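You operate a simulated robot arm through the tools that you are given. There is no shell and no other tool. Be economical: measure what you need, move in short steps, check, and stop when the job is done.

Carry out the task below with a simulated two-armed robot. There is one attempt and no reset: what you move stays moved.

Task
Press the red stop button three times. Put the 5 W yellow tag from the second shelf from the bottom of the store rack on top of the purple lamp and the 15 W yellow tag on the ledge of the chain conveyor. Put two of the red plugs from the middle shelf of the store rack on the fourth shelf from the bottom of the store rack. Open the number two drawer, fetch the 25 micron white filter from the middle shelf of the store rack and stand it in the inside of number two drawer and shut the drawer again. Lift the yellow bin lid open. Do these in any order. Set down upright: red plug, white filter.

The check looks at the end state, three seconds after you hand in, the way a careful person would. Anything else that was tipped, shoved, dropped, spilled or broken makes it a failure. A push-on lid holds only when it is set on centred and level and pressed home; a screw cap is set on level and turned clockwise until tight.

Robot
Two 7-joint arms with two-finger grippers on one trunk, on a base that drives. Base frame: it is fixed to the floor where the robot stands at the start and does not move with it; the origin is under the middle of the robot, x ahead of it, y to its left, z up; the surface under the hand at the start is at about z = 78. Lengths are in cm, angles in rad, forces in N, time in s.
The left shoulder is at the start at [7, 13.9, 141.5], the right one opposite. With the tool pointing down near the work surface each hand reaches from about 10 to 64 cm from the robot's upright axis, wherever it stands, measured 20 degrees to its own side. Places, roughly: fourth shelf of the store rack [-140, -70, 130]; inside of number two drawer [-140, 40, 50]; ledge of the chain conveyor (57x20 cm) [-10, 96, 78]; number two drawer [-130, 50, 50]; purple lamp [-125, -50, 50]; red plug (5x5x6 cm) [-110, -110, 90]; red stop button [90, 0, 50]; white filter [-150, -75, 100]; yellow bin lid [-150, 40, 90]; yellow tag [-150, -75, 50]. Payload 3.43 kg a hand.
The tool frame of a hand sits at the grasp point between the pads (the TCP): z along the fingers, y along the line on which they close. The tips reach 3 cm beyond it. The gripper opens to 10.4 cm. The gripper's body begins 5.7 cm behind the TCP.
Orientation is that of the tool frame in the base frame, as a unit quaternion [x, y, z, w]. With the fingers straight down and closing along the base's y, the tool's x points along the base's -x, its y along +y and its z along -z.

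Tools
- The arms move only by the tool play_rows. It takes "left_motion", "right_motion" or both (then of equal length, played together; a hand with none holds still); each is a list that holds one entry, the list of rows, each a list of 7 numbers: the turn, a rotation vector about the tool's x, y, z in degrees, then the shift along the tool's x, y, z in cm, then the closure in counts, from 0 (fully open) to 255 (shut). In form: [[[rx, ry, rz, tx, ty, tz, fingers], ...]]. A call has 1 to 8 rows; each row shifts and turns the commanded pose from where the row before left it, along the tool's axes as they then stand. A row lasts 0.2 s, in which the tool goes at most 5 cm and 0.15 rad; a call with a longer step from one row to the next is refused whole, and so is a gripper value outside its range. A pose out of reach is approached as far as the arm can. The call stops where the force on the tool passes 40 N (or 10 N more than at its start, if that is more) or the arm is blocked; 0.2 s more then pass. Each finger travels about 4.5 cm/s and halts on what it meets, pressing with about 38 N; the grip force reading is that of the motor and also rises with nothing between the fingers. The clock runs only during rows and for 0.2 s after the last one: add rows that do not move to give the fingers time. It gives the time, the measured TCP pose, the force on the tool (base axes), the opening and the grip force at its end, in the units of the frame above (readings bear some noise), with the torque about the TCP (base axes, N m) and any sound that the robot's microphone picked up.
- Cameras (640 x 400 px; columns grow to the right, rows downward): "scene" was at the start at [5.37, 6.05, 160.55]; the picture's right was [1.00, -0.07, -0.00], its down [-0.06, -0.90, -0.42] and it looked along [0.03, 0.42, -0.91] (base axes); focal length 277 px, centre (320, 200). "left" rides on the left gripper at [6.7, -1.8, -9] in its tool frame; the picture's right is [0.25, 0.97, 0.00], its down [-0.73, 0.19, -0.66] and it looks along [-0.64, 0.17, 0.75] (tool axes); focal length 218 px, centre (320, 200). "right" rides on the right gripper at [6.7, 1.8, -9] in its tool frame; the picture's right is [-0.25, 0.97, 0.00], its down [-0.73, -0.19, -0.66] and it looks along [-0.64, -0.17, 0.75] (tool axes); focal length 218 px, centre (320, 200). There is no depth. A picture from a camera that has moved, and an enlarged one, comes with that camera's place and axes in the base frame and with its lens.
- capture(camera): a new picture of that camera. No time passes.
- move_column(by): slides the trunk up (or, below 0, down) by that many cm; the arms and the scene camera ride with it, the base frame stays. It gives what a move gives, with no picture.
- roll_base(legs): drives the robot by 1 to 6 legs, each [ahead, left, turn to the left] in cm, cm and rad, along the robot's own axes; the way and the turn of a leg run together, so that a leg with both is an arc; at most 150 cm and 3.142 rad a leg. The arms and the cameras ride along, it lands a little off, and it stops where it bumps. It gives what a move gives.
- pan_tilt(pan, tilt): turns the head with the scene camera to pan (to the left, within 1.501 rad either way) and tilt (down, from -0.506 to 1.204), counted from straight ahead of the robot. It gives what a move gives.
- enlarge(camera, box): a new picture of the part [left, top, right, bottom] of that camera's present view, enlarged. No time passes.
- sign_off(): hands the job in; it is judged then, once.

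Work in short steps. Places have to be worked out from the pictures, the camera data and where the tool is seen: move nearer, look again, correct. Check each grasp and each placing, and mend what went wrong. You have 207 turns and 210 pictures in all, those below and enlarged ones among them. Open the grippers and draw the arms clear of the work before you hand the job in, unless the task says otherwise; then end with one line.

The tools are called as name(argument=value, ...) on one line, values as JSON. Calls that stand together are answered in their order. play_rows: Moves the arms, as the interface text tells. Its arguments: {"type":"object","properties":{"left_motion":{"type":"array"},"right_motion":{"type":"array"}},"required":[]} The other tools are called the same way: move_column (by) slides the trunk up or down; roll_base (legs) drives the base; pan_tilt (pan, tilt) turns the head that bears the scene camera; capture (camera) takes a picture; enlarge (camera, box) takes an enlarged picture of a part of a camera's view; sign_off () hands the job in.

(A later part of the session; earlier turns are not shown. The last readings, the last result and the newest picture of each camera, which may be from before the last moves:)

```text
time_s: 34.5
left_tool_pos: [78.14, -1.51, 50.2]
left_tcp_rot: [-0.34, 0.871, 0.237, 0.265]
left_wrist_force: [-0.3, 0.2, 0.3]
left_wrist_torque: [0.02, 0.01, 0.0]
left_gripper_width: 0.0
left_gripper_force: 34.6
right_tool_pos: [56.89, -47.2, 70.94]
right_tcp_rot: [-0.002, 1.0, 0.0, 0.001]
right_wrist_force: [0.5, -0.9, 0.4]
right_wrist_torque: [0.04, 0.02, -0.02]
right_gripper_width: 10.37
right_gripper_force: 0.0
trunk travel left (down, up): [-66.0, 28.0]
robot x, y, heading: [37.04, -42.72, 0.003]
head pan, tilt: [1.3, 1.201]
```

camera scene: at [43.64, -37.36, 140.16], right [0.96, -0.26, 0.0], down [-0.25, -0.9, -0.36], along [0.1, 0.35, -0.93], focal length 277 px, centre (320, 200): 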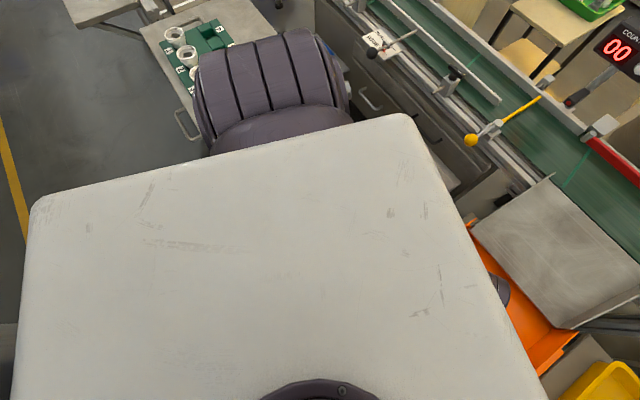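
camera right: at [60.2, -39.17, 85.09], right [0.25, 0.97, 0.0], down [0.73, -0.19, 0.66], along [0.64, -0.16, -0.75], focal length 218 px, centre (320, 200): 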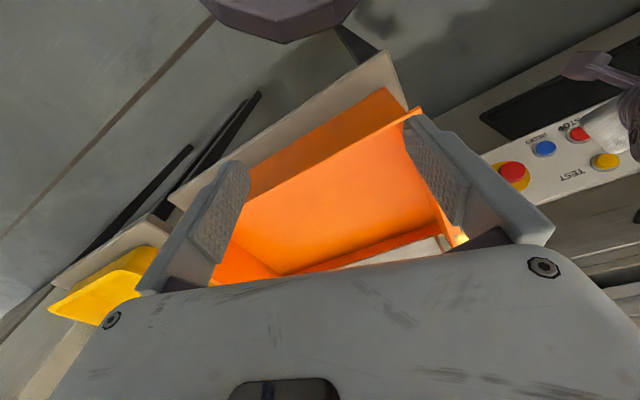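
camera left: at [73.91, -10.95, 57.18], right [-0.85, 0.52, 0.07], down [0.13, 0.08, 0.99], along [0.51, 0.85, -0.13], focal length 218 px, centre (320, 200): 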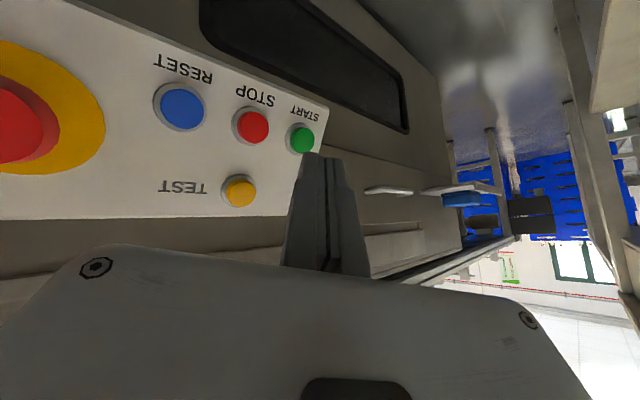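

Fine so far; lower 4 more, then approach STOP.

move_column(by=-4)

capture(camera="left")

```text
time_s: 35.4
left_tool_pos: [78.28, -1.47, 46.18]
left_tcp_rot: [-0.34, 0.871, 0.236, 0.266]
left_wrist_force: [0.0, -0.5, 0.6]
left_wrist_torque: [0.03, -0.02, 0.0]
left_gripper_width: 0.0
left_gripper_force: 34.6
right_tool_pos: [56.78, -47.23, 67.08]
right_tcp_rot: [-0.002, 1.0, 0.0, 0.001]
right_wrist_force: [0.1, 0.4, 0.7]
right_wrist_torque: [0.02, 0.05, 0.01]
right_gripper_width: 10.4
right_gripper_force: 0.1
trunk travel left (down, up): [-62.0, 32.0]
robot x, y, heading: [37.01, -42.67, 0.007]
head pan, tilt: [1.3, 1.201]
```

```text
175 pictures are left
camera left: at [72.35, -10.95, 48.26], right [-0.85, 0.52, 0.07], down [0.12, 0.08, 0.99], along [0.51, 0.85, -0.13], focal length 218 px, centre (320, 200)
```

left: 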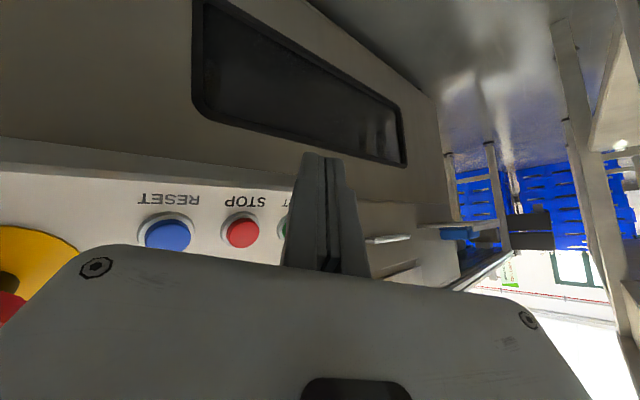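

STOP re-confirmed at [87.7,1.5,47.9]. Move the hand up/forward to 5 cm out on its axis.

play_rows(left_motion=[[[0, 0, 0, -2.4, -0.6, -1.3, 255], [0, 0, 0, -2.4, -0.6, -1.3, 255], [0, 0, 0, -2.3, -0.6, -1.3, 255], [0, 0, 0, -0.375, -0.74, 1.24, 255], [0, 0, 0, -0.375, -0.74, 1.24, 255]]])

capture(camera="left")

```text
time_s: 36.6
left_tool_pos: [85.14, -0.84, 51.2]
left_tcp_rot: [-0.339, 0.872, 0.235, 0.265]
left_wrist_force: [0.1, 0.4, -0.1]
left_wrist_torque: [-0.01, -0.02, -0.02]
left_gripper_width: 0.0
left_gripper_force: 34.3
right_tool_pos: [56.82, -47.21, 67.09]
right_tcp_rot: [-0.002, 1.0, 0.001, 0.0]
right_wrist_force: [0.0, 0.5, -0.2]
right_wrist_torque: [0.0, 0.01, 0.02]
right_gripper_width: 10.4
right_gripper_force: 0.0
trunk travel left (down, up): [-62.0, 32.0]
robot x, y, heading: [37.12, -42.82, 0.0]
head pan, tilt: [1.3, 1.201]
```

```text
174 pictures are left
camera left: at [79.28, -10.26, 53.34], right [-0.85, 0.52, 0.07], down [0.12, 0.08, 0.99], along [0.51, 0.85, -0.13], focal length 218 px, centre (320, 200)
```

left: 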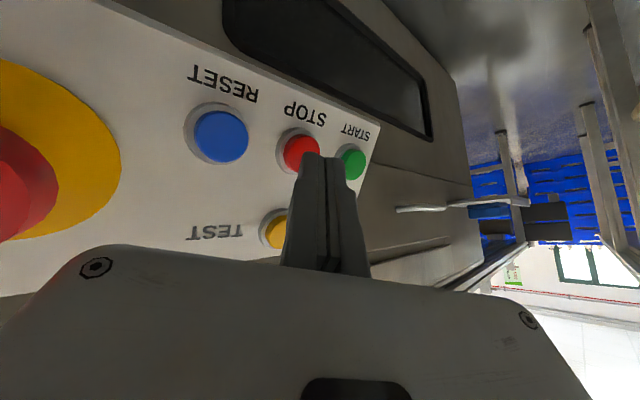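

In reach now. Advance 1.8 cm in small steps to feel contact.

play_rows(left_motion=[[[0, 0, 0, -0.15, -0.3, 0.5, 255], [0, 0, 0, -0.15, -0.3, 0.5, 255], [0, 0, 0, -0.15, -0.3, 0.5, 255], [0, 0, 0, 0, 0, 0, 255]]])

capture(camera="left")

```text
time_s: 37.6
left_tool_pos: [86.4, -0.43, 50.45]
left_tcp_rot: [-0.34, 0.871, 0.237, 0.265]
left_wrist_force: [-0.7, -1.3, 0.8]
left_wrist_torque: [0.0, 0.03, -0.03]
left_gripper_width: 0.0
left_gripper_force: 34.3
right_tool_pos: [56.7, -47.08, 67.1]
right_tcp_rot: [-0.001, 1.0, -0.001, 0.001]
right_wrist_force: [0.0, 0.2, 0.2]
right_wrist_torque: [-0.01, -0.01, 0.0]
right_gripper_width: 10.41
right_gripper_force: 0.0
trunk travel left (down, up): [-62.0, 32.0]
robot x, y, heading: [37.01, -43.07, 0.006]
head pan, tilt: [1.3, 1.201]
```

```text
173 pictures are left
camera left: at [80.55, -9.88, 52.49], right [-0.85, 0.52, 0.07], down [0.12, 0.08, 0.99], along [0.51, 0.85, -0.13], focal length 218 px, centre (320, 200)
```

left: 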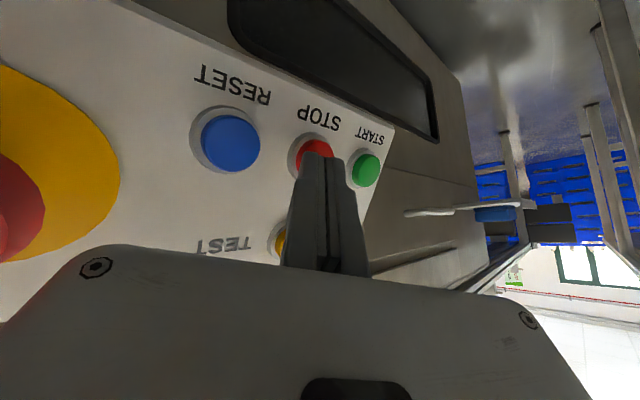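

Nearly at contact; now press with small steps, watching force and sound.

play_rows(left_motion=[[[0, 0, 0, -0.08, -0.15, 0.25, 255], [0, 0, 0, -0.08, -0.15, 0.25, 255], [0, 0, 0, -0.08, -0.15, 0.25, 255]]])

capture(camera="left")

```text
time_s: 38.4
left_tool_pos: [87.03, -0.07, 50.04]
left_tcp_rot: [-0.34, 0.871, 0.236, 0.265]
left_wrist_force: [-11.4, -8.9, 11.9]
left_wrist_torque: [0.0, -0.06, 0.03]
left_gripper_width: 0.0
left_gripper_force: 34.9
right_tool_pos: [56.65, -47.22, 66.99]
right_tcp_rot: [-0.002, 1.0, 0.001, 0.001]
right_wrist_force: [-0.1, 0.1, -0.4]
right_wrist_torque: [-0.03, 0.01, 0.0]
right_gripper_width: 10.42
right_gripper_force: 0.0
trunk travel left (down, up): [-62.0, 32.0]
robot x, y, heading: [37.33, -42.87, 0.001]
head pan, tilt: [1.3, 1.201]
heard: click
```

```text
172 pictures are left
camera left: at [81.18, -9.62, 52.05], right [-0.85, 0.52, 0.07], down [0.12, 0.08, 0.99], along [0.51, 0.85, -0.13], focal length 218 px, centre (320, 200)
```

left: 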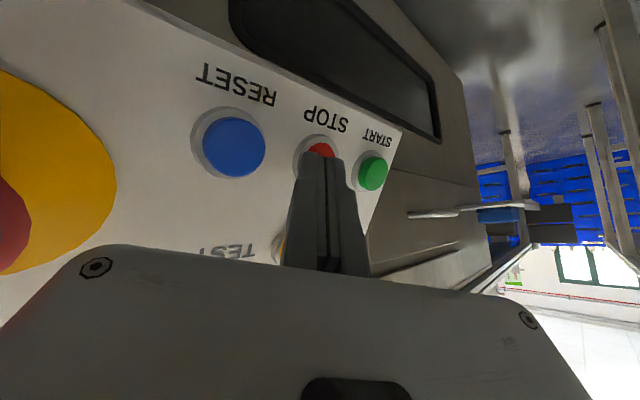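

One click. Release 1.8 cm and look at the button and display.

play_rows(left_motion=[[[0, 0, 0, 0.24, 0.45, -0.75, 255], [0, 0, 0, 0.24, 0.45, -0.75, 255], [0, 0, 0, 0, 0, 0, 255]]])

pan_tilt(pan=0.5, tilt=0.9)

capture(camera="scene")

```text
time_s: 39.2
left_tool_pos: [85.79, -0.71, 50.82]
left_tcp_rot: [-0.339, 0.871, 0.236, 0.265]
left_wrist_force: [-0.8, -0.2, -0.1]
left_wrist_torque: [0.0, 0.02, 0.0]
left_gripper_width: 0.03
left_gripper_force: 34.8
right_tool_pos: [56.84, -47.09, 67.09]
right_tcp_rot: [-0.003, 1.0, 0.0, 0.001]
right_wrist_force: [0.6, -0.4, -0.1]
right_wrist_torque: [0.02, 0.0, 0.05]
right_gripper_width: 10.41
right_gripper_force: 0.0
trunk travel left (down, up): [-62.0, 32.0]
robot x, y, heading: [37.29, -42.52, 0.003]
head pan, tilt: [1.3, 1.201]
```

```text
time_s: 40.3
left_tool_pos: [85.7, -0.65, 50.82]
left_tcp_rot: [-0.34, 0.871, 0.236, 0.265]
left_wrist_force: [-0.4, 0.2, 0.6]
left_wrist_torque: [-0.02, 0.0, -0.02]
left_gripper_width: 0.0
left_gripper_force: 35.2
right_tool_pos: [56.83, -47.15, 66.93]
right_tcp_rot: [-0.002, 1.0, 0.0, 0.001]
right_wrist_force: [1.1, -0.2, -0.1]
right_wrist_torque: [-0.01, -0.03, 0.01]
right_gripper_width: 10.37
right_gripper_force: 0.0
trunk travel left (down, up): [-62.0, 32.0]
robot x, y, heading: [37.23, -42.99, 0.007]
head pan, tilt: [0.499, 0.901]
```

```text
171 pictures are left
camera scene: at [48.74, -39.11, 133.14], right [0.48, -0.88, 0.0], down [-0.69, -0.38, -0.62], along [0.54, 0.3, -0.78], focal length 277 px, centre (320, 200)
```

scene: 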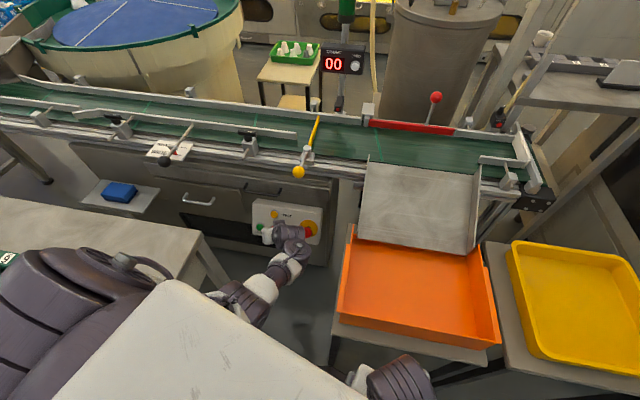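

Press again (second), release, watching for the click.

play_rows(left_motion=[[[0, 0, 0, -0.16, -0.3, 0.5, 255], [0, 0, 0, -0.16, -0.3, 0.5, 255], [0, 0, 0, -0.16, -0.3, 0.5, 255], [0, 0, 0, 0, 0, 0, 255], [0, 0, 0, 0.24, 0.45, -0.75, 255], [0, 0, 0, 0.24, 0.45, -0.75, 255], [0, 0, 0, 0, 0, 0, 255]]])

```text
time_s: 41.9
left_tool_pos: [85.71, -0.62, 50.91]
left_tcp_rot: [-0.34, 0.871, 0.236, 0.264]
left_wrist_force: [0.2, -1.0, -0.4]
left_wrist_torque: [-0.02, 0.01, 0.03]
left_gripper_width: 0.0
left_gripper_force: 34.9
right_tool_pos: [56.86, -47.06, 66.99]
right_tcp_rot: [-0.002, 1.0, 0.001, 0.001]
right_wrist_force: [-0.1, 0.9, 0.5]
right_wrist_torque: [0.02, 0.01, -0.01]
right_gripper_width: 10.41
right_gripper_force: 0.1
trunk travel left (down, up): [-62.0, 32.0]
robot x, y, heading: [37.38, -42.63, 0.005]
head pan, tilt: [0.499, 0.901]
heard: click
```

Second click. Third press.

play_rows(left_motion=[[[0, 0, 0, -0.16, -0.3, 0.5, 255], [0, 0, 0, -0.16, -0.3, 0.5, 255], [0, 0, 0, -0.16, -0.3, 0.5, 255], [0, 0, 0, 0, 0, 0, 255], [0, 0, 0, 0.24, 0.45, -0.75, 255], [0, 0, 0, 0.24, 0.45, -0.75, 255], [0, 0, 0, 0, 0, 0, 255]]])

capture(camera="left")

enlarge(camera="scene", box=[230, 30, 390, 130])

```text
time_s: 43.5
left_tool_pos: [85.74, -0.6, 50.88]
left_tcp_rot: [-0.339, 0.871, 0.237, 0.265]
left_wrist_force: [0.2, 0.2, -1.2]
left_wrist_torque: [0.0, 0.02, -0.01]
left_gripper_width: 0.0
left_gripper_force: 34.6
right_tool_pos: [56.92, -47.06, 67.0]
right_tcp_rot: [-0.002, 1.0, 0.0, 0.001]
right_wrist_force: [0.2, 0.0, -0.9]
right_wrist_torque: [0.0, 0.01, -0.03]
right_gripper_width: 10.4
right_gripper_force: 0.1
trunk travel left (down, up): [-62.0, 32.0]
robot x, y, heading: [36.97, -42.84, 0.008]
head pan, tilt: [0.499, 0.901]
heard: click
```

```text
170 pictures are left
camera left: at [79.89, -9.91, 52.89], right [-0.85, 0.52, 0.07], down [0.12, 0.08, 0.99], along [0.51, 0.85, -0.13], focal length 218 px, centre (320, 200)
```

left: 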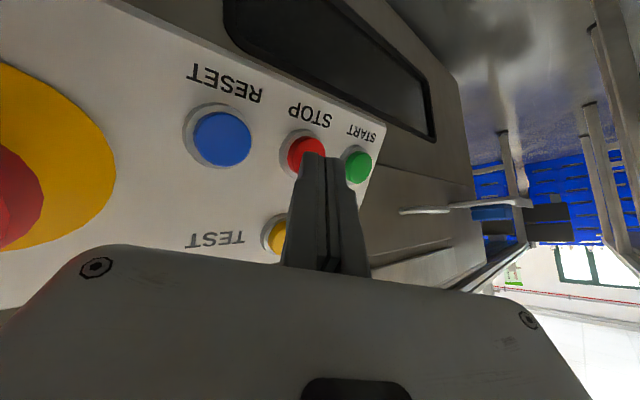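

```text
4.00 times, centred on (310, 80) of scene
camera zoom: at [48.81, -39.1, 133.14], right [0.48, -0.88, 0.0], down [-0.69, -0.38, -0.62], along [0.54, 0.3, -0.78], focal length 1109 px, centre (360, 680)
```

zoom: 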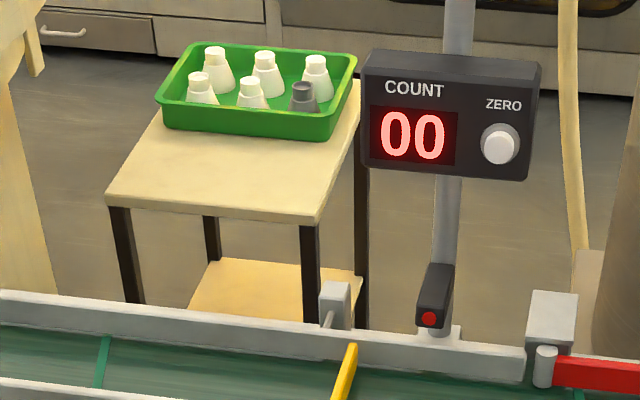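

Three clicks heard. Retreat the hand the known way, then raise the trunk fully.

play_rows(left_motion=[[[0, 0, 0, 0.375, 0.74, -1.24, 255], [0, 0, 0, 0.375, 0.74, -1.24, 255], [0, 0, 0, 0.8, 1.6, -1.15, 255]]])

move_column(by=31)

capture(camera="scene")

```text
time_s: 44.3
left_tool_pos: [81.22, -1.37, 53.25]
left_tcp_rot: [-0.34, 0.871, 0.236, 0.266]
left_wrist_force: [-0.2, -0.7, -0.1]
left_wrist_torque: [-0.02, -0.05, -0.01]
left_gripper_width: 0.0
left_gripper_force: 34.4
right_tool_pos: [56.8, -47.24, 66.95]
right_tcp_rot: [-0.001, 1.0, 0.0, 0.001]
right_wrist_force: [0.4, -0.6, -0.9]
right_wrist_torque: [-0.04, -0.04, 0.0]
right_gripper_width: 10.4
right_gripper_force: 0.0
trunk travel left (down, up): [-62.0, 32.0]
robot x, y, heading: [36.92, -42.76, 0.005]
head pan, tilt: [0.499, 0.901]
```

```text
time_s: 47.4
left_tool_pos: [81.26, -1.16, 84.2]
left_tcp_rot: [-0.34, 0.871, 0.236, 0.265]
left_wrist_force: [-0.6, 0.1, 0.3]
left_wrist_torque: [-0.02, -0.04, 0.05]
left_gripper_width: 0.0
left_gripper_force: 35.1
right_tool_pos: [56.79, -47.08, 97.95]
right_tcp_rot: [-0.002, 1.0, 0.001, 0.002]
right_wrist_force: [-0.1, 0.2, -0.3]
right_wrist_torque: [0.0, 0.03, -0.01]
right_gripper_width: 10.42
right_gripper_force: 0.1
trunk travel left (down, up): [-93.0, 1.0]
robot x, y, heading: [37.5, -42.81, 0.01]
head pan, tilt: [0.499, 0.901]
```

```text
168 pictures are left
camera scene: at [48.76, -39.11, 164.14], right [0.48, -0.88, 0.0], down [-0.69, -0.38, -0.62], along [0.54, 0.3, -0.78], focal length 277 px, centre (320, 200)
```

scene: 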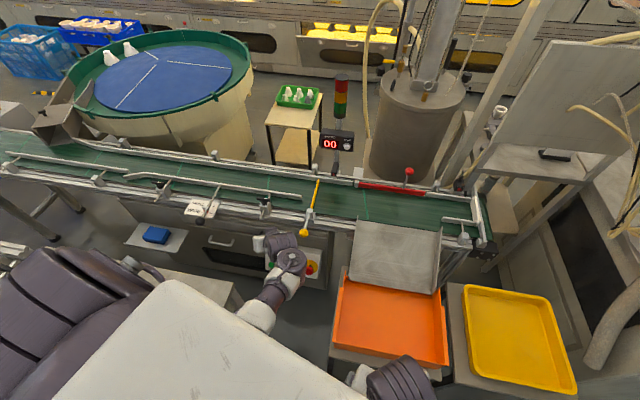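

Drive right a bit and back, clear of the table, then check the table is unmoved.

roll_base(legs=[[-3, -8, 0], [-45, 0, 0]])

pan_tilt(pan=0.4, tilt=0.9)

capture(camera="scene")

```text
time_s: 50.8
left_tool_pos: [33.44, -9.42, 84.1]
left_tcp_rot: [-0.34, 0.871, 0.236, 0.265]
left_wrist_force: [-0.1, -0.1, -1.2]
left_wrist_torque: [0.0, 0.0, 0.0]
left_gripper_width: 0.0
left_gripper_force: 34.6
right_tool_pos: [9.14, -55.49, 97.97]
right_tcp_rot: [-0.002, 1.0, 0.0, 0.0]
right_wrist_force: [0.3, 0.5, -0.2]
right_wrist_torque: [-0.01, 0.02, 0.0]
right_gripper_width: 10.41
right_gripper_force: 0.0
trunk travel left (down, up): [-93.0, 1.0]
robot x, y, heading: [-10.62, -51.41, 0.011]
head pan, tilt: [0.499, 0.901]
```

```text
time_s: 51.5
left_tool_pos: [33.27, -9.44, 84.12]
left_tcp_rot: [-0.34, 0.871, 0.236, 0.265]
left_wrist_force: [-0.9, -0.4, 0.2]
left_wrist_torque: [0.01, 0.02, -0.01]
left_gripper_width: 0.0
left_gripper_force: 35.2
right_tool_pos: [9.07, -55.32, 97.97]
right_tcp_rot: [-0.002, 1.0, 0.0, 0.001]
right_wrist_force: [-0.1, -0.8, -0.2]
right_wrist_torque: [0.04, 0.0, 0.02]
right_gripper_width: 10.39
right_gripper_force: 0.2
trunk travel left (down, up): [-93.0, 1.0]
robot x, y, heading: [-10.51, -50.86, 0.007]
head pan, tilt: [0.4, 0.901]
```

```text
167 pictures are left
camera scene: at [1.21, -48.01, 164.15], right [0.4, -0.92, 0.0], down [-0.72, -0.31, -0.62], along [0.57, 0.25, -0.78], focal length 277 px, centre (320, 200)
```

scene: 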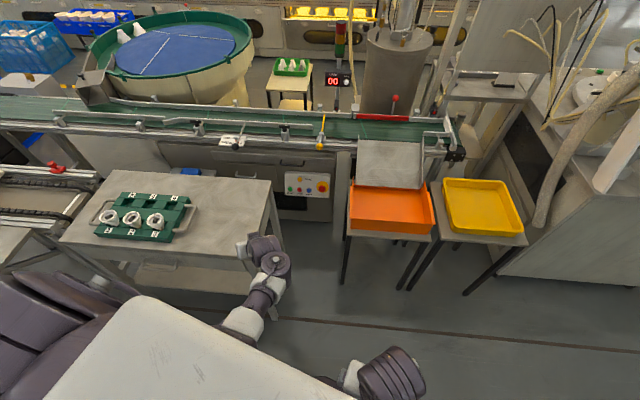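

Table unmoved. Turn around to the right to see the area behind.

roll_base(legs=[[0, 0, -3.1]])

pan_tilt(pan=0, tilt=0.4)

capture(camera="scene")

pan_tilt(pan=-0.8, tilt=0.4)

capture(camera="scene")

pan_tilt(pan=0.8, tilt=0.4)

capture(camera="scene")

```text
time_s: 59.0
left_tool_pos: [-50.6, -96.44, 84.13]
left_tcp_rot: [0.854, 0.38, -0.254, 0.248]
left_wrist_force: [-0.7, 0.2, 0.6]
left_wrist_torque: [-0.01, -0.03, 0.04]
left_gripper_width: 0.01
left_gripper_force: 33.9
right_tool_pos: [-30.57, -48.39, 98.01]
right_tcp_rot: [0.999, 0.048, -0.001, -0.001]
right_wrist_force: [-0.2, -0.4, -1.0]
right_wrist_torque: [-0.02, 0.0, -0.02]
right_gripper_width: 10.42
right_gripper_force: 0.0
trunk travel left (down, up): [-93.0, 1.0]
robot x, y, heading: [-10.6, -50.94, -3.041]
head pan, tilt: [0.4, 0.901]
```

```text
time_s: 59.9
left_tool_pos: [-50.7, -96.41, 84.16]
left_tcp_rot: [0.854, 0.381, -0.254, 0.249]
left_wrist_force: [0.5, 1.0, -0.2]
left_wrist_torque: [-0.01, 0.02, 0.01]
left_gripper_width: 0.0
left_gripper_force: 34.6
right_tool_pos: [-30.68, -48.49, 98.08]
right_tcp_rot: [0.999, 0.049, -0.001, 0.001]
right_wrist_force: [0.1, -0.4, -0.3]
right_wrist_torque: [0.0, 0.0, 0.0]
right_gripper_width: 10.4
right_gripper_force: 0.1
trunk travel left (down, up): [-93.0, 1.0]
robot x, y, heading: [-10.27, -50.96, -3.047]
head pan, tilt: [0.0, 0.4]
```

```text
166 pictures are left
camera scene: at [-24.92, -52.47, 168.44], right [-0.1, 0.99, 0.0], down [0.39, 0.04, -0.92], along [-0.92, -0.09, -0.39], focal length 277 px, centre (320, 200)
```

scene: 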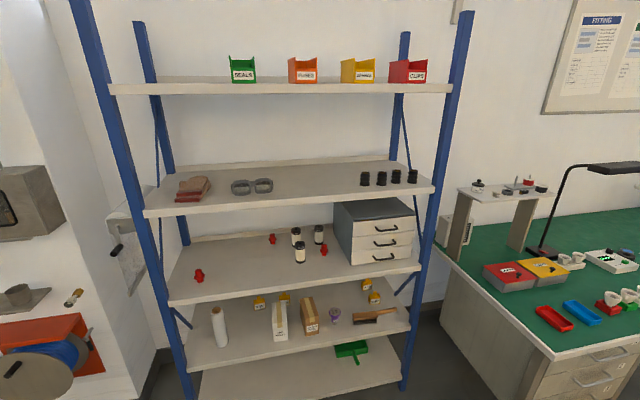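

```text
time_s: 61.1
left_tool_pos: [-50.63, -96.52, 84.1]
left_tcp_rot: [0.854, 0.381, -0.253, 0.249]
left_wrist_force: [-0.2, 0.0, 0.3]
left_wrist_torque: [0.01, -0.01, -0.04]
left_gripper_width: 0.0
left_gripper_force: 34.6
right_tool_pos: [-30.65, -48.53, 97.95]
right_tcp_rot: [0.999, 0.049, -0.001, 0.0]
right_wrist_force: [-0.5, 0.7, -0.7]
right_wrist_torque: [0.03, -0.03, 0.0]
right_gripper_width: 10.38
right_gripper_force: 0.1
trunk travel left (down, up): [-93.0, 1.0]
robot x, y, heading: [-10.54, -51.29, -3.043]
head pan, tilt: [-0.799, 0.4]
```

```text
165 pictures are left
camera scene: at [-22.79, -45.58, 168.45], right [0.64, 0.77, 0.0], down [0.3, -0.25, -0.92], along [-0.7, 0.59, -0.39], focal length 277 px, centre (320, 200)
```

scene: 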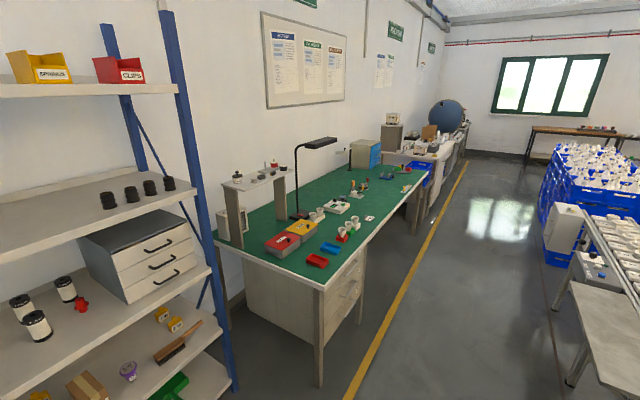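

```text
time_s: 62.7
left_tool_pos: [-50.57, -96.43, 84.14]
left_tcp_rot: [0.854, 0.381, -0.253, 0.248]
left_wrist_force: [0.3, -0.2, -1.0]
left_wrist_torque: [-0.02, -0.02, -0.01]
left_gripper_width: 0.01
left_gripper_force: 34.5
right_tool_pos: [-30.6, -48.41, 98.09]
right_tcp_rot: [0.999, 0.049, 0.0, 0.0]
right_wrist_force: [-0.3, 0.1, 0.7]
right_wrist_torque: [0.02, 0.01, 0.0]
right_gripper_width: 10.41
right_gripper_force: 0.0
trunk travel left (down, up): [-93.0, 1.0]
robot x, y, heading: [-10.65, -50.85, -3.045]
head pan, tilt: [0.799, 0.4]
```

```text
164 pictures are left
camera scene: at [-21.48, -58.78, 168.45], right [-0.78, 0.62, 0.0], down [0.24, 0.3, -0.92], along [-0.57, -0.72, -0.39], focal length 277 px, centre (320, 200)
```

scene: 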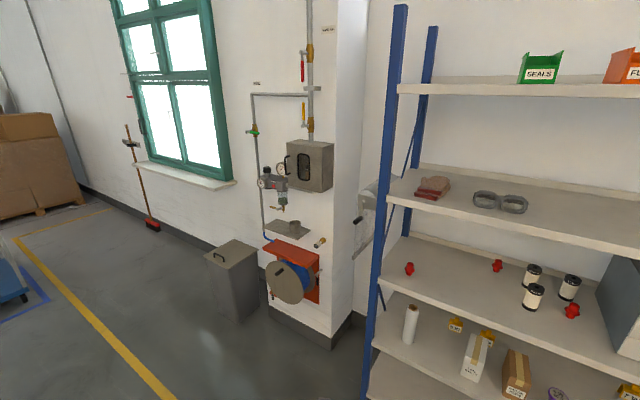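

Found the rack, desk with drawers and the yellow box. Enlarge the shelf views.

pan_tilt(pan=0, tilt=0.7)

enlarge(camera="scene", box=[140, 60, 440, 200])

enlarge(camera="scene", box=[160, 150, 440, 320])

enlarge(camera="scene", box=[400, 30, 640, 300])

```text
time_s: 63.9
left_tool_pos: [-50.62, -96.45, 84.21]
left_tcp_rot: [0.854, 0.381, -0.254, 0.249]
left_wrist_force: [-0.8, -0.1, 1.1]
left_wrist_torque: [0.01, 0.02, -0.01]
left_gripper_width: 0.0
left_gripper_force: 35.0
right_tool_pos: [-30.54, -48.43, 98.01]
right_tcp_rot: [0.999, 0.049, -0.001, 0.001]
right_wrist_force: [-0.6, -0.1, -0.2]
right_wrist_torque: [-0.03, -0.01, -0.01]
right_gripper_width: 10.42
right_gripper_force: 0.0
trunk travel left (down, up): [-93.0, 1.0]
robot x, y, heading: [-10.56, -51.02, -3.043]
head pan, tilt: [0.0, 0.7]
```

```text
2.13 times, centred on (290, 130) of scene
camera zoom: at [-24.15, -52.39, 165.76], right [-0.1, 0.99, 0.0], down [0.64, 0.06, -0.77], along [-0.76, -0.08, -0.64], focal length 592 px, centre (384, 349)
```

zoom: 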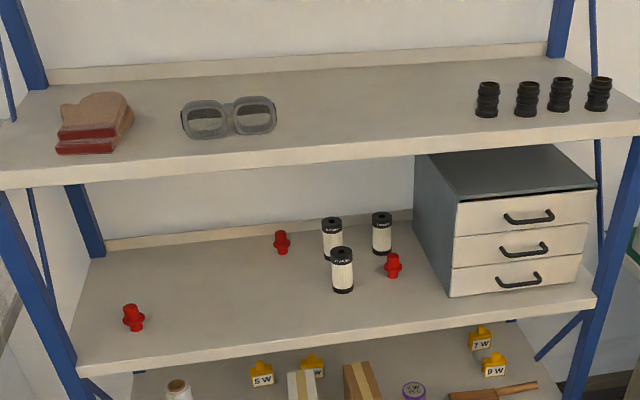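

```text
2.29 times, centred on (300, 235) of scene
camera zoom: at [-24.15, -52.39, 165.76], right [-0.1, 0.99, 0.0], down [0.64, 0.06, -0.77], along [-0.76, -0.08, -0.64], focal length 634 px, centre (366, 120)
```

zoom: 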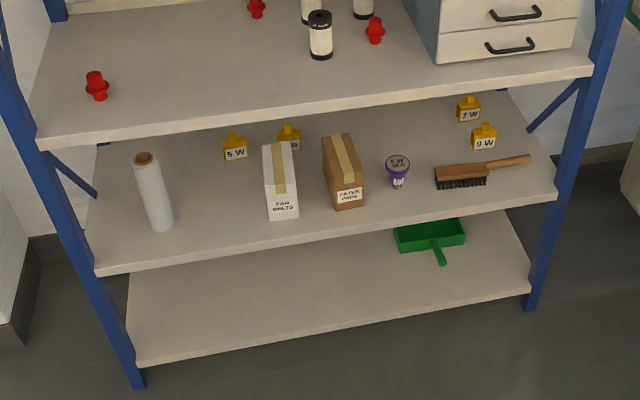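

```text
1.48 times, centred on (520, 165) of scene
camera zoom: at [-24.15, -52.39, 165.76], right [-0.1, 0.99, 0.0], down [0.64, 0.06, -0.77], along [-0.76, -0.08, -0.64], focal length 411 px, centre (24, 252)
```

zoom: 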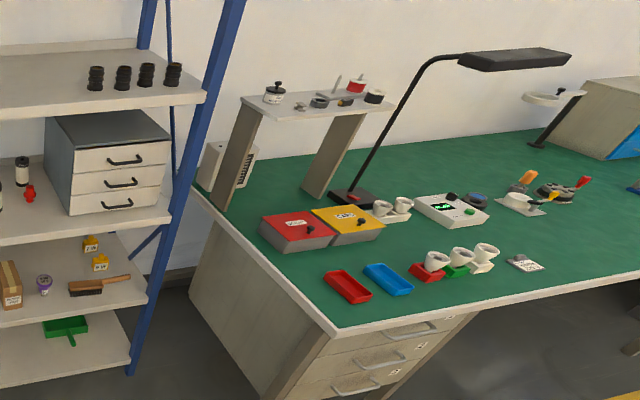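

Rack geometry: it's yawed ~18°; shelves at z≈12/50/88/126/164, front edge plane n·P≈136 with n=(-0.949,-0.316). I set both hands to a 45° forward-down posture, then drive to face the rack.

play_rows(left_motion=[[[6.9, -1.75, 4.4, 0, 0, 0, 128], [6.9, -1.75, 4.4, 0, 0, 0, 0], [6.9, -1.75, 4.4, 0, 0, 0, 0], [6.9, -1.75, 4.4, 0, 0, 0, 0], [6.9, -1.75, 4.4, 0, 0, 0, 0], [6.9, -1.75, 4.4, 0, 0, 0, 0]]], right_motion=[[[0, -7.5, 0, 0, 0, 0, 0], [0, -7.5, 0, 0, 0, 0, 0], [0, -7.5, 0, 0, 0, 0, 0], [0, -7.5, 0, 0, 0, 0, 0], [0, -7.5, 0, 0, 0, 0, 0], [0, -7.5, 0, 0, 0, 0, 0]]])

```text
time_s: 65.3
left_tool_pos: [-50.58, -96.48, 84.16]
left_tcp_rot: [0.922, 0.044, -0.384, 0.016]
left_wrist_force: [0.1, 0.4, 0.6]
left_wrist_torque: [-0.01, 0.0, 0.0]
left_gripper_width: 10.41
left_gripper_force: 0.0
right_tool_pos: [-30.67, -48.57, 98.07]
right_tcp_rot: [0.964, 0.048, -0.26, 0.013]
right_wrist_force: [0.0, 0.6, -0.7]
right_wrist_torque: [0.03, 0.02, -0.02]
right_gripper_width: 10.41
right_gripper_force: 0.1
right hand out of reach, approached as far as the arm can: row 5, 6
trunk travel left (down, up): [-93.0, 1.0]
robot x, y, heading: [-10.89, -51.07, -3.045]
head pan, tilt: [0.0, 0.7]
```

Left is right; move right hand forward 15 cm and left hand inward 18 cm.

play_rows(left_motion=[[[0, 0, 0, 0, -4.5, 0, 0], [0, 0, 0, 0, -4.5, 0, 0], [0, 0, 0, 0, -4.5, 0, 0], [0, 0, 0, 0, -4.5, 0, 0]]], right_motion=[[[0, 0, 0, -3.5, -2, 3.5, 0], [0, 0, 0, -3.5, -2, 3.5, 0], [0, 0, 0, -3.5, -2, 3.5, 0], [0, 0, 0, 0, -4, 0, 0]]])

roll_base(legs=[[0, 0, 0.223]])

```text
refused: row 1 steps farther than a row can; nothing moved
```

```text
time_s: 66.5
left_tool_pos: [-39.59, -104.21, 84.19]
left_tcp_rot: [0.912, 0.146, -0.379, 0.059]
left_wrist_force: [0.1, 0.8, 0.2]
left_wrist_torque: [-0.04, -0.01, 0.02]
left_gripper_width: 10.41
left_gripper_force: 0.0
right_tool_pos: [-30.55, -52.91, 98.04]
right_tcp_rot: [0.953, 0.155, -0.256, 0.042]
right_wrist_force: [-0.6, 0.4, 0.2]
right_wrist_torque: [0.01, -0.01, -0.03]
right_gripper_width: 10.4
right_gripper_force: 0.1
trunk travel left (down, up): [-93.0, 1.0]
robot x, y, heading: [-10.59, -51.05, -2.826]
head pan, tilt: [0.0, 0.7]
```

Heading now -2.826 (facing the rack). Redo the hand shifts in smaller steps.

play_rows(left_motion=[[[0, 0, 0, 0, -4.5, 0, 0], [0, 0, 0, 0, -4.5, 0, 0], [0, 0, 0, 0, -4.5, 0, 0], [0, 0, 0, 0, -4.5, 0, 0], [0, 0, 0, 0, 0, 0, 0]]], right_motion=[[[0, 0, 0, -3, -1.5, 3, 0], [0, 0, 0, -3, -1.5, 3, 0], [0, 0, 0, -3, -1.5, 3, 0], [0, 0, 0, -3, -1.5, 3, 0], [0, 0, 0, 0, -4, 0, 0]]])

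roll_base(legs=[[52, -8, 0]])

pan_tilt(pan=0, tilt=0.75)

capture(camera="scene")

```text
time_s: 67.7
left_tool_pos: [-45.05, -86.91, 84.36]
left_tcp_rot: [0.912, 0.144, -0.38, 0.059]
left_wrist_force: [-0.3, 0.4, 0.7]
left_wrist_torque: [-0.02, -0.01, -0.01]
left_gripper_width: 10.38
left_gripper_force: 0.1
right_tool_pos: [-49.41, -48.59, 93.83]
right_tcp_rot: [0.953, 0.154, -0.257, 0.043]
right_wrist_force: [0.0, 0.0, -0.2]
right_wrist_torque: [0.01, 0.03, 0.04]
right_gripper_width: 10.4
right_gripper_force: 0.0
trunk travel left (down, up): [-93.0, 1.0]
robot x, y, heading: [-10.57, -51.09, -2.818]
head pan, tilt: [0.0, 0.7]
```

```text
time_s: 70.8
left_tool_pos: [-99.18, -97.36, 84.38]
left_tcp_rot: [0.911, 0.149, -0.38, 0.06]
left_wrist_force: [0.4, 0.9, -0.1]
left_wrist_torque: [-0.01, 0.01, -0.02]
left_gripper_width: 10.4
left_gripper_force: 0.0
right_tool_pos: [-103.78, -59.03, 93.8]
right_tcp_rot: [0.953, 0.157, -0.257, 0.042]
right_wrist_force: [-0.1, -0.9, 0.1]
right_wrist_torque: [-0.03, 0.01, 0.0]
right_gripper_width: 10.39
right_gripper_force: 0.2
trunk travel left (down, up): [-93.0, 1.0]
robot x, y, heading: [-65.03, -60.96, -2.81]
head pan, tilt: [0.0, 0.7]
```

```text
time_s: 71.5
left_tool_pos: [-99.25, -97.39, 84.35]
left_tcp_rot: [0.912, 0.148, -0.379, 0.06]
left_wrist_force: [-0.2, 0.1, 0.3]
left_wrist_torque: [-0.01, -0.02, 0.0]
left_gripper_width: 10.39
left_gripper_force: 0.1
right_tool_pos: [-103.92, -58.92, 93.8]
right_tcp_rot: [0.953, 0.158, -0.256, 0.043]
right_wrist_force: [-0.1, 0.4, -0.1]
right_wrist_torque: [0.01, 0.02, 0.0]
right_gripper_width: 10.4
right_gripper_force: 0.1
trunk travel left (down, up): [-93.0, 1.0]
robot x, y, heading: [-64.79, -61.1, -2.812]
head pan, tilt: [0.0, 0.75]
```

```text
160 pictures are left
camera scene: at [-77.78, -65.27, 165.34], right [-0.32, 0.95, 0.0], down [0.65, 0.22, -0.73], along [-0.69, -0.24, -0.68], focal length 277 px, centre (320, 200)
```

scene: 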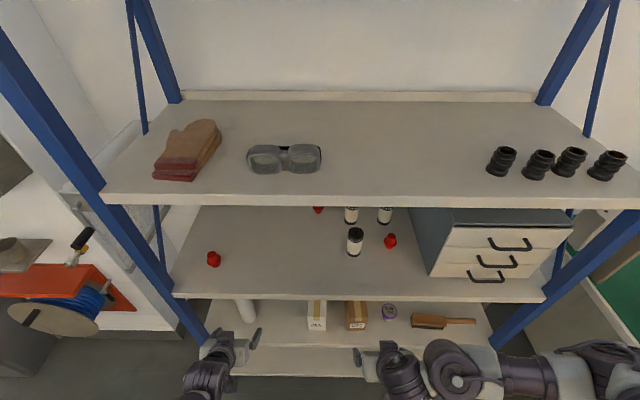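

Now lower the trunk to look into shelves 3 and 2 from level.

move_column(by=-40)

pan_tilt(pan=0, tilt=0.45)

capture(camera="scene")

enlarge(camera="scene", box=[180, 100, 460, 290])

```text
time_s: 75.3
left_tool_pos: [-99.23, -97.39, 44.26]
left_tcp_rot: [0.911, 0.148, -0.379, 0.06]
left_wrist_force: [-0.3, -0.9, 0.3]
left_wrist_torque: [-0.03, 0.03, 0.01]
left_gripper_width: 10.4
left_gripper_force: 0.2
right_tool_pos: [-103.98, -59.04, 53.77]
right_tcp_rot: [0.953, 0.158, -0.256, 0.042]
right_wrist_force: [0.2, 0.0, -0.5]
right_wrist_torque: [0.01, 0.01, -0.01]
right_gripper_width: 10.41
right_gripper_force: 0.0
trunk travel left (down, up): [-53.0, 41.0]
robot x, y, heading: [-65.02, -60.77, -2.812]
head pan, tilt: [0.0, 0.75]
```

```text
time_s: 76.1
left_tool_pos: [-99.26, -97.34, 44.4]
left_tcp_rot: [0.912, 0.148, -0.378, 0.06]
left_wrist_force: [-0.4, -0.4, -0.2]
left_wrist_torque: [0.0, 0.04, -0.02]
left_gripper_width: 10.38
left_gripper_force: 0.0
right_tool_pos: [-103.96, -58.85, 53.8]
right_tcp_rot: [0.953, 0.158, -0.257, 0.042]
right_wrist_force: [-0.7, 0.2, -0.2]
right_wrist_torque: [0.0, 0.0, 0.01]
right_gripper_width: 10.41
right_gripper_force: 0.1
trunk travel left (down, up): [-53.0, 41.0]
robot x, y, heading: [-65.12, -60.82, -2.811]
head pan, tilt: [0.0, 0.45]
```

```text
159 pictures are left
camera scene: at [-78.64, -65.56, 127.97], right [-0.32, 0.95, 0.0], down [0.41, 0.14, -0.9], along [-0.85, -0.29, -0.44], focal length 277 px, centre (320, 200)
```

scene: 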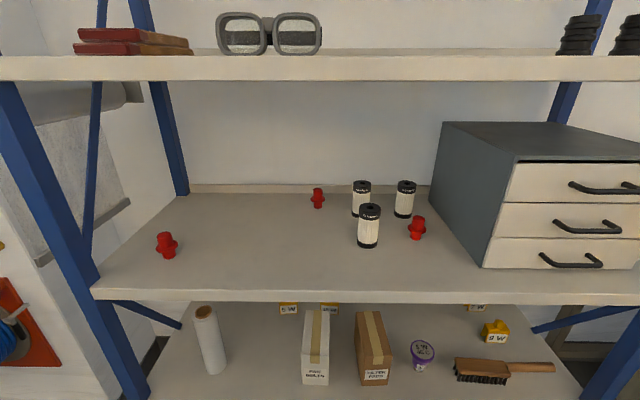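

```text
2.11 times, centred on (320, 195) of scene
camera zoom: at [-78.64, -65.56, 127.97], right [-0.32, 0.95, 0.0], down [0.41, 0.14, -0.9], along [-0.85, -0.29, -0.44], focal length 584 px, centre (320, 210)
```

zoom: 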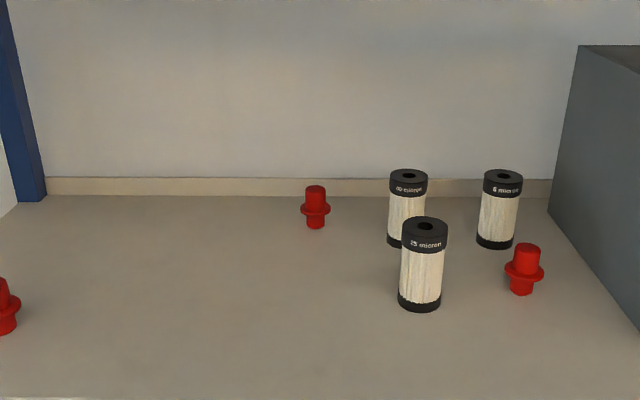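

enlarge(camera="scene", box=[340, 170, 430, 255])

```text
4.71 times, centred on (385, 212) of scene
camera zoom: at [-78.64, -65.56, 127.97], right [-0.32, 0.95, 0.0], down [0.41, 0.14, -0.9], along [-0.85, -0.29, -0.44], focal length 1305 px, centre (14, 141)
```

zoom: 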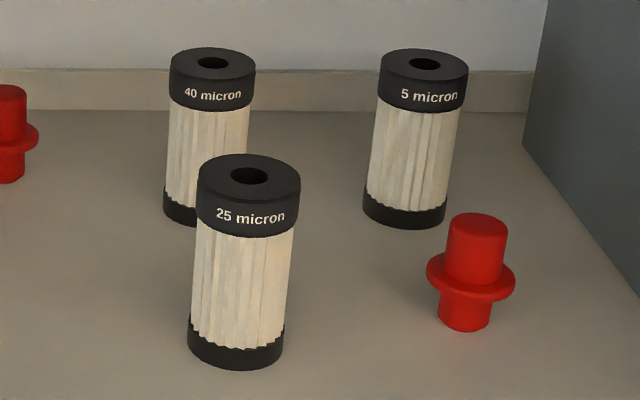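

25 micron is the front filter. Plan: right hand takes plug C (right of filters), left hand takes plug A (far left). Raise the trunk 10 and both hands outside the rack to above shelf-3 level.

move_column(by=10)

play_rows(left_motion=[[[0, 0, 0, -3.3, 0, -3.3, 0], [0, 0, 0, -3.3, 0, -3.3, 0], [0, 0, 0, -3.3, 0, -3.3, 0], [0, 0, 0, -3.3, 0, -3.3, 0], [0, 0, 0, -3.3, 0, -3.3, 0], [0, 0, 0, -3.3, 0, -3.3, 0], [0, 0, 0, -3.3, 0, -3.3, 0], [0, 0, 0, -3.3, 0, -3.3, 0]]], right_motion=[[[0, -7.5, 0, 0, 0, 0, 0], [0, -7.5, 0, 0, 0, 0, 0], [0, 0, 0, -3.3, 0, -3.3, 0], [0, 0, 0, -3.3, 0, -3.3, 0], [0, 0, 0, -3.3, 0, -3.3, 0], [0, 0, 0, -3.3, 0, -3.3, 0], [0, 0, 0, -3.3, 0, -3.3, 0], [0, 0, 0, -3.3, 0, -3.3, 0]]])

capture(camera="right")

capture(camera="left")

```text
time_s: 77.4
left_tool_pos: [-99.17, -97.42, 54.44]
left_tcp_rot: [0.911, 0.148, -0.379, 0.06]
left_wrist_force: [-0.6, 0.2, -0.8]
left_wrist_torque: [-0.01, 0.02, -0.01]
left_gripper_width: 10.41
left_gripper_force: 0.0
right_tool_pos: [-103.94, -58.86, 63.94]
right_tcp_rot: [0.953, 0.158, -0.257, 0.043]
right_wrist_force: [0.6, -1.2, 0.1]
right_wrist_torque: [-0.02, 0.03, 0.0]
right_gripper_width: 10.4
right_gripper_force: 0.0
trunk travel left (down, up): [-63.0, 31.0]
robot x, y, heading: [-65.36, -60.8, -2.818]
head pan, tilt: [0.0, 0.45]
```

```text
time_s: 79.2
left_tool_pos: [-99.48, -97.02, 86.25]
left_tcp_rot: [0.914, 0.132, -0.377, 0.07]
left_wrist_force: [1.3, -4.0, -1.0]
left_wrist_torque: [0.29, 0.16, -0.23]
left_gripper_width: 10.38
left_gripper_force: 0.1
left hand out of reach, approached as far as the arm can: row 5, 6, 7
right_tool_pos: [-108.93, -62.59, 86.04]
right_tcp_rot: [0.93, 0.148, -0.333, 0.055]
right_wrist_force: [0.7, 0.1, 0.5]
right_wrist_torque: [-0.01, 0.01, -0.01]
right_gripper_width: 10.44
right_gripper_force: 0.0
right hand out of reach, approached as far as the arm can: row 1, 2, 6, 7, 8
trunk travel left (down, up): [-63.0, 31.0]
robot x, y, heading: [-64.82, -61.14, -2.817]
head pan, tilt: [0.0, 0.45]
```

```text
156 pictures are left
camera right: at [-97.98, -60.68, 88.8], right [0.12, -0.98, 0.17], down [-0.2, 0.14, 0.97], along [-0.97, -0.15, -0.18], focal length 218 px, centre (320, 200)
```

right: 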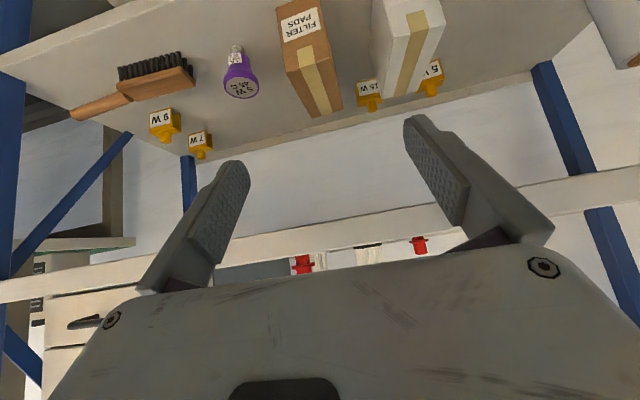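

```text
155 pictures are left
camera left: at [-89.56, -91.91, 87.67], right [0.46, -0.88, -0.15], down [0.0, -0.17, 0.99], along [-0.89, -0.45, -0.08], focal length 218 px, centre (320, 200)
```

left: 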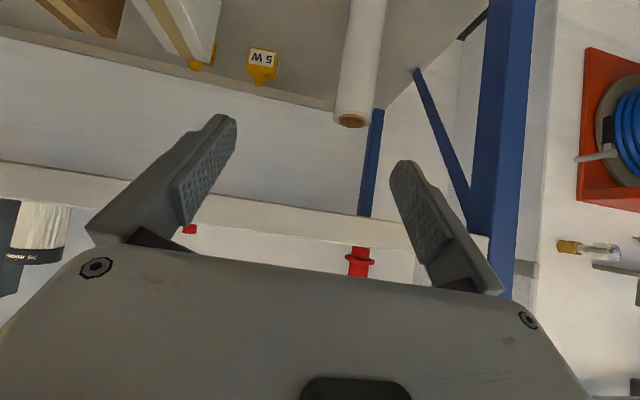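

Hands are too close in to go higher; use the trunk for the rest (+12).

move_column(by=12)

play_rows(left_motion=[[[0, 0, 0, -1, 0, 1, 0]]], right_motion=[[[0, 0, 0, -1, 0, 1, 0]]])

capture(camera="right")

```text
time_s: 80.7
left_tool_pos: [-99.41, -97.33, 98.22]
left_tcp_rot: [0.912, 0.148, -0.379, 0.06]
left_wrist_force: [0.3, -0.2, 0.1]
left_wrist_torque: [0.01, 0.01, -0.01]
left_gripper_width: 10.42
left_gripper_force: 0.1
right_tool_pos: [-108.96, -62.39, 98.13]
right_tcp_rot: [0.929, 0.148, -0.334, 0.055]
right_wrist_force: [0.6, -0.4, -0.5]
right_wrist_torque: [-0.03, -0.01, -0.03]
right_gripper_width: 10.4
right_gripper_force: 0.1
trunk travel left (down, up): [-75.0, 19.0]
robot x, y, heading: [-64.85, -60.71, -2.81]
head pan, tilt: [0.0, 0.45]
```

```text
time_s: 81.1
left_tool_pos: [-100.91, -97.81, 98.03]
left_tcp_rot: [0.912, 0.149, -0.379, 0.06]
left_wrist_force: [-0.6, -0.8, -0.5]
left_wrist_torque: [-0.02, 0.0, -0.02]
left_gripper_width: 10.41
left_gripper_force: 0.0
right_tool_pos: [-110.31, -62.94, 97.9]
right_tcp_rot: [0.929, 0.148, -0.334, 0.055]
right_wrist_force: [0.2, 0.9, 0.3]
right_wrist_torque: [-0.03, -0.01, -0.01]
right_gripper_width: 10.41
right_gripper_force: 0.0
trunk travel left (down, up): [-75.0, 19.0]
robot x, y, heading: [-65.14, -61.03, -2.816]
head pan, tilt: [0.0, 0.45]
```

```text
154 pictures are left
camera right: at [-99.45, -61.13, 100.55], right [0.12, -0.98, 0.17], down [-0.2, 0.14, 0.97], along [-0.97, -0.15, -0.18], focal length 218 px, centre (320, 200)
```

right: 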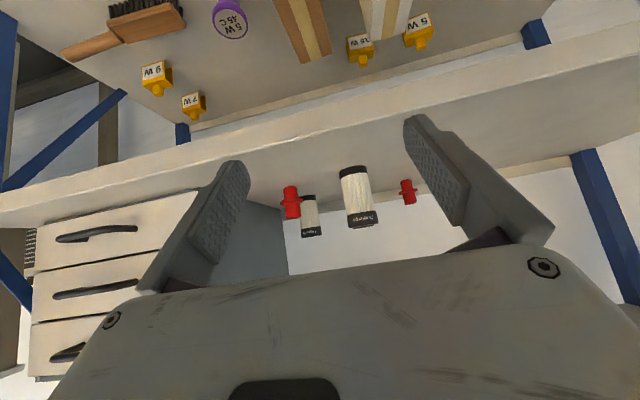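

Shelf 3 may be a bit higher (~90). Move the right hand toward plug C: forward 17, right 10, fingers to ~7 cm, then look.

play_rows(right_motion=[[[0, 0, 0, -3.2, -2.5, 2.7, 85], [0, 0, 0, -3.2, -2.5, 2.7, 85], [0, 0, 0, -3.2, -2.5, 2.7, 85], [0, 0, 0, -1.6, -2.5, 1.35, 85], [0, -5, 0, 0, 0, 0, 85]]])

capture(camera="right")

capture(camera="scene")

```text
time_s: 82.3
left_tool_pos: [-100.58, -97.82, 98.16]
left_tcp_rot: [0.911, 0.147, -0.38, 0.059]
left_wrist_force: [0.7, 1.0, 0.3]
left_wrist_torque: [0.02, 0.01, 0.01]
left_gripper_width: 10.41
left_gripper_force: 0.1
right_tool_pos: [-127.49, -58.09, 97.79]
right_tcp_rot: [0.913, 0.146, -0.375, 0.062]
right_wrist_force: [0.0, 0.0, 0.1]
right_wrist_torque: [0.01, 0.01, 0.03]
right_gripper_width: 6.94
right_gripper_force: 0.1
trunk travel left (down, up): [-75.0, 19.0]
robot x, y, heading: [-65.27, -61.13, -2.815]
head pan, tilt: [0.0, 0.45]
```

```text
153 pictures are left
camera right: at [-116.37, -56.29, 99.46], right [0.13, -0.97, 0.18], down [-0.11, 0.17, 0.98], along [-0.98, -0.15, -0.09], focal length 218 px, centre (320, 200)
```

right: 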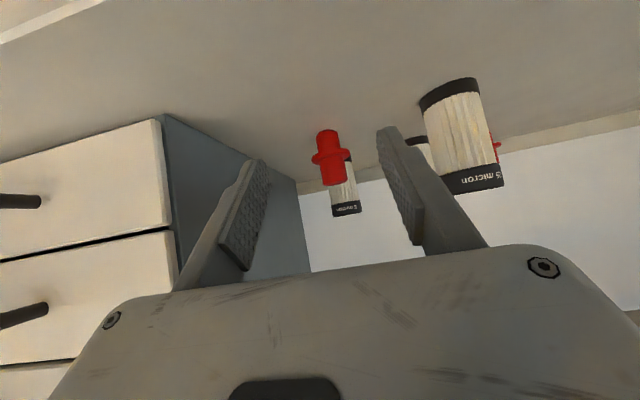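

```text
152 pictures are left
camera scene: at [-78.47, -65.58, 150.0], right [-0.32, 0.95, 0.0], down [0.41, 0.14, -0.9], along [-0.85, -0.29, -0.43], focal length 277 px, centre (320, 200)
```

scene: 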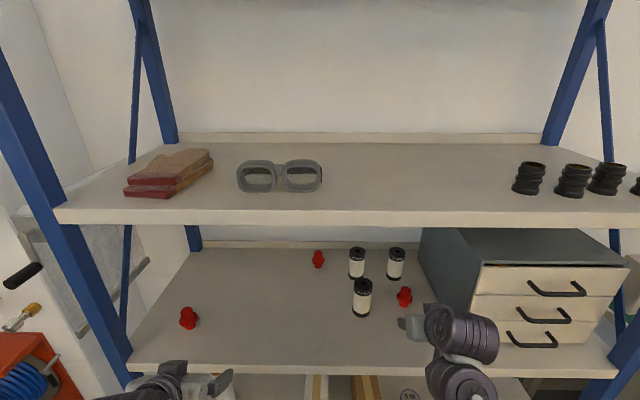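

Plug C is at p≈152, q≈-14.6, flange z≈92.7 (shelf ≈90). Advance 11 cm and slightly down so the tips straddle its cap.

play_rows(right_motion=[[[0, 0, 0, -2.3, -0.1, 2.95, 85], [0, 0, 0, -2.3, -0.1, 2.95, 85], [0, 0, 0, -2.3, 0, 2.95, 85]]])

capture(camera="right")

```text
time_s: 83.1
left_tool_pos: [-100.82, -97.85, 98.05]
left_tcp_rot: [0.912, 0.148, -0.379, 0.059]
left_wrist_force: [-0.3, 0.6, -0.1]
left_wrist_torque: [-0.01, 0.02, 0.02]
left_gripper_width: 10.38
left_gripper_force: 0.1
right_tool_pos: [-138.14, -61.04, 96.28]
right_tcp_rot: [0.914, 0.146, -0.373, 0.063]
right_wrist_force: [-0.4, -0.1, 0.3]
right_wrist_torque: [0.03, 0.0, -0.01]
right_gripper_width: 6.95
right_gripper_force: 0.1
trunk travel left (down, up): [-75.0, 19.0]
robot x, y, heading: [-64.75, -61.08, -2.812]
head pan, tilt: [0.0, 0.45]
```

```text
151 pictures are left
camera right: at [-127.11, -59.23, 97.97], right [0.13, -0.97, 0.18], down [-0.12, 0.17, 0.98], along [-0.98, -0.15, -0.09], focal length 218 px, centre (320, 200)
```

right: 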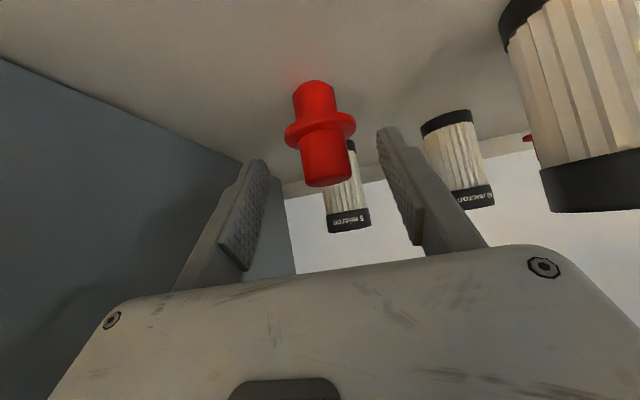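

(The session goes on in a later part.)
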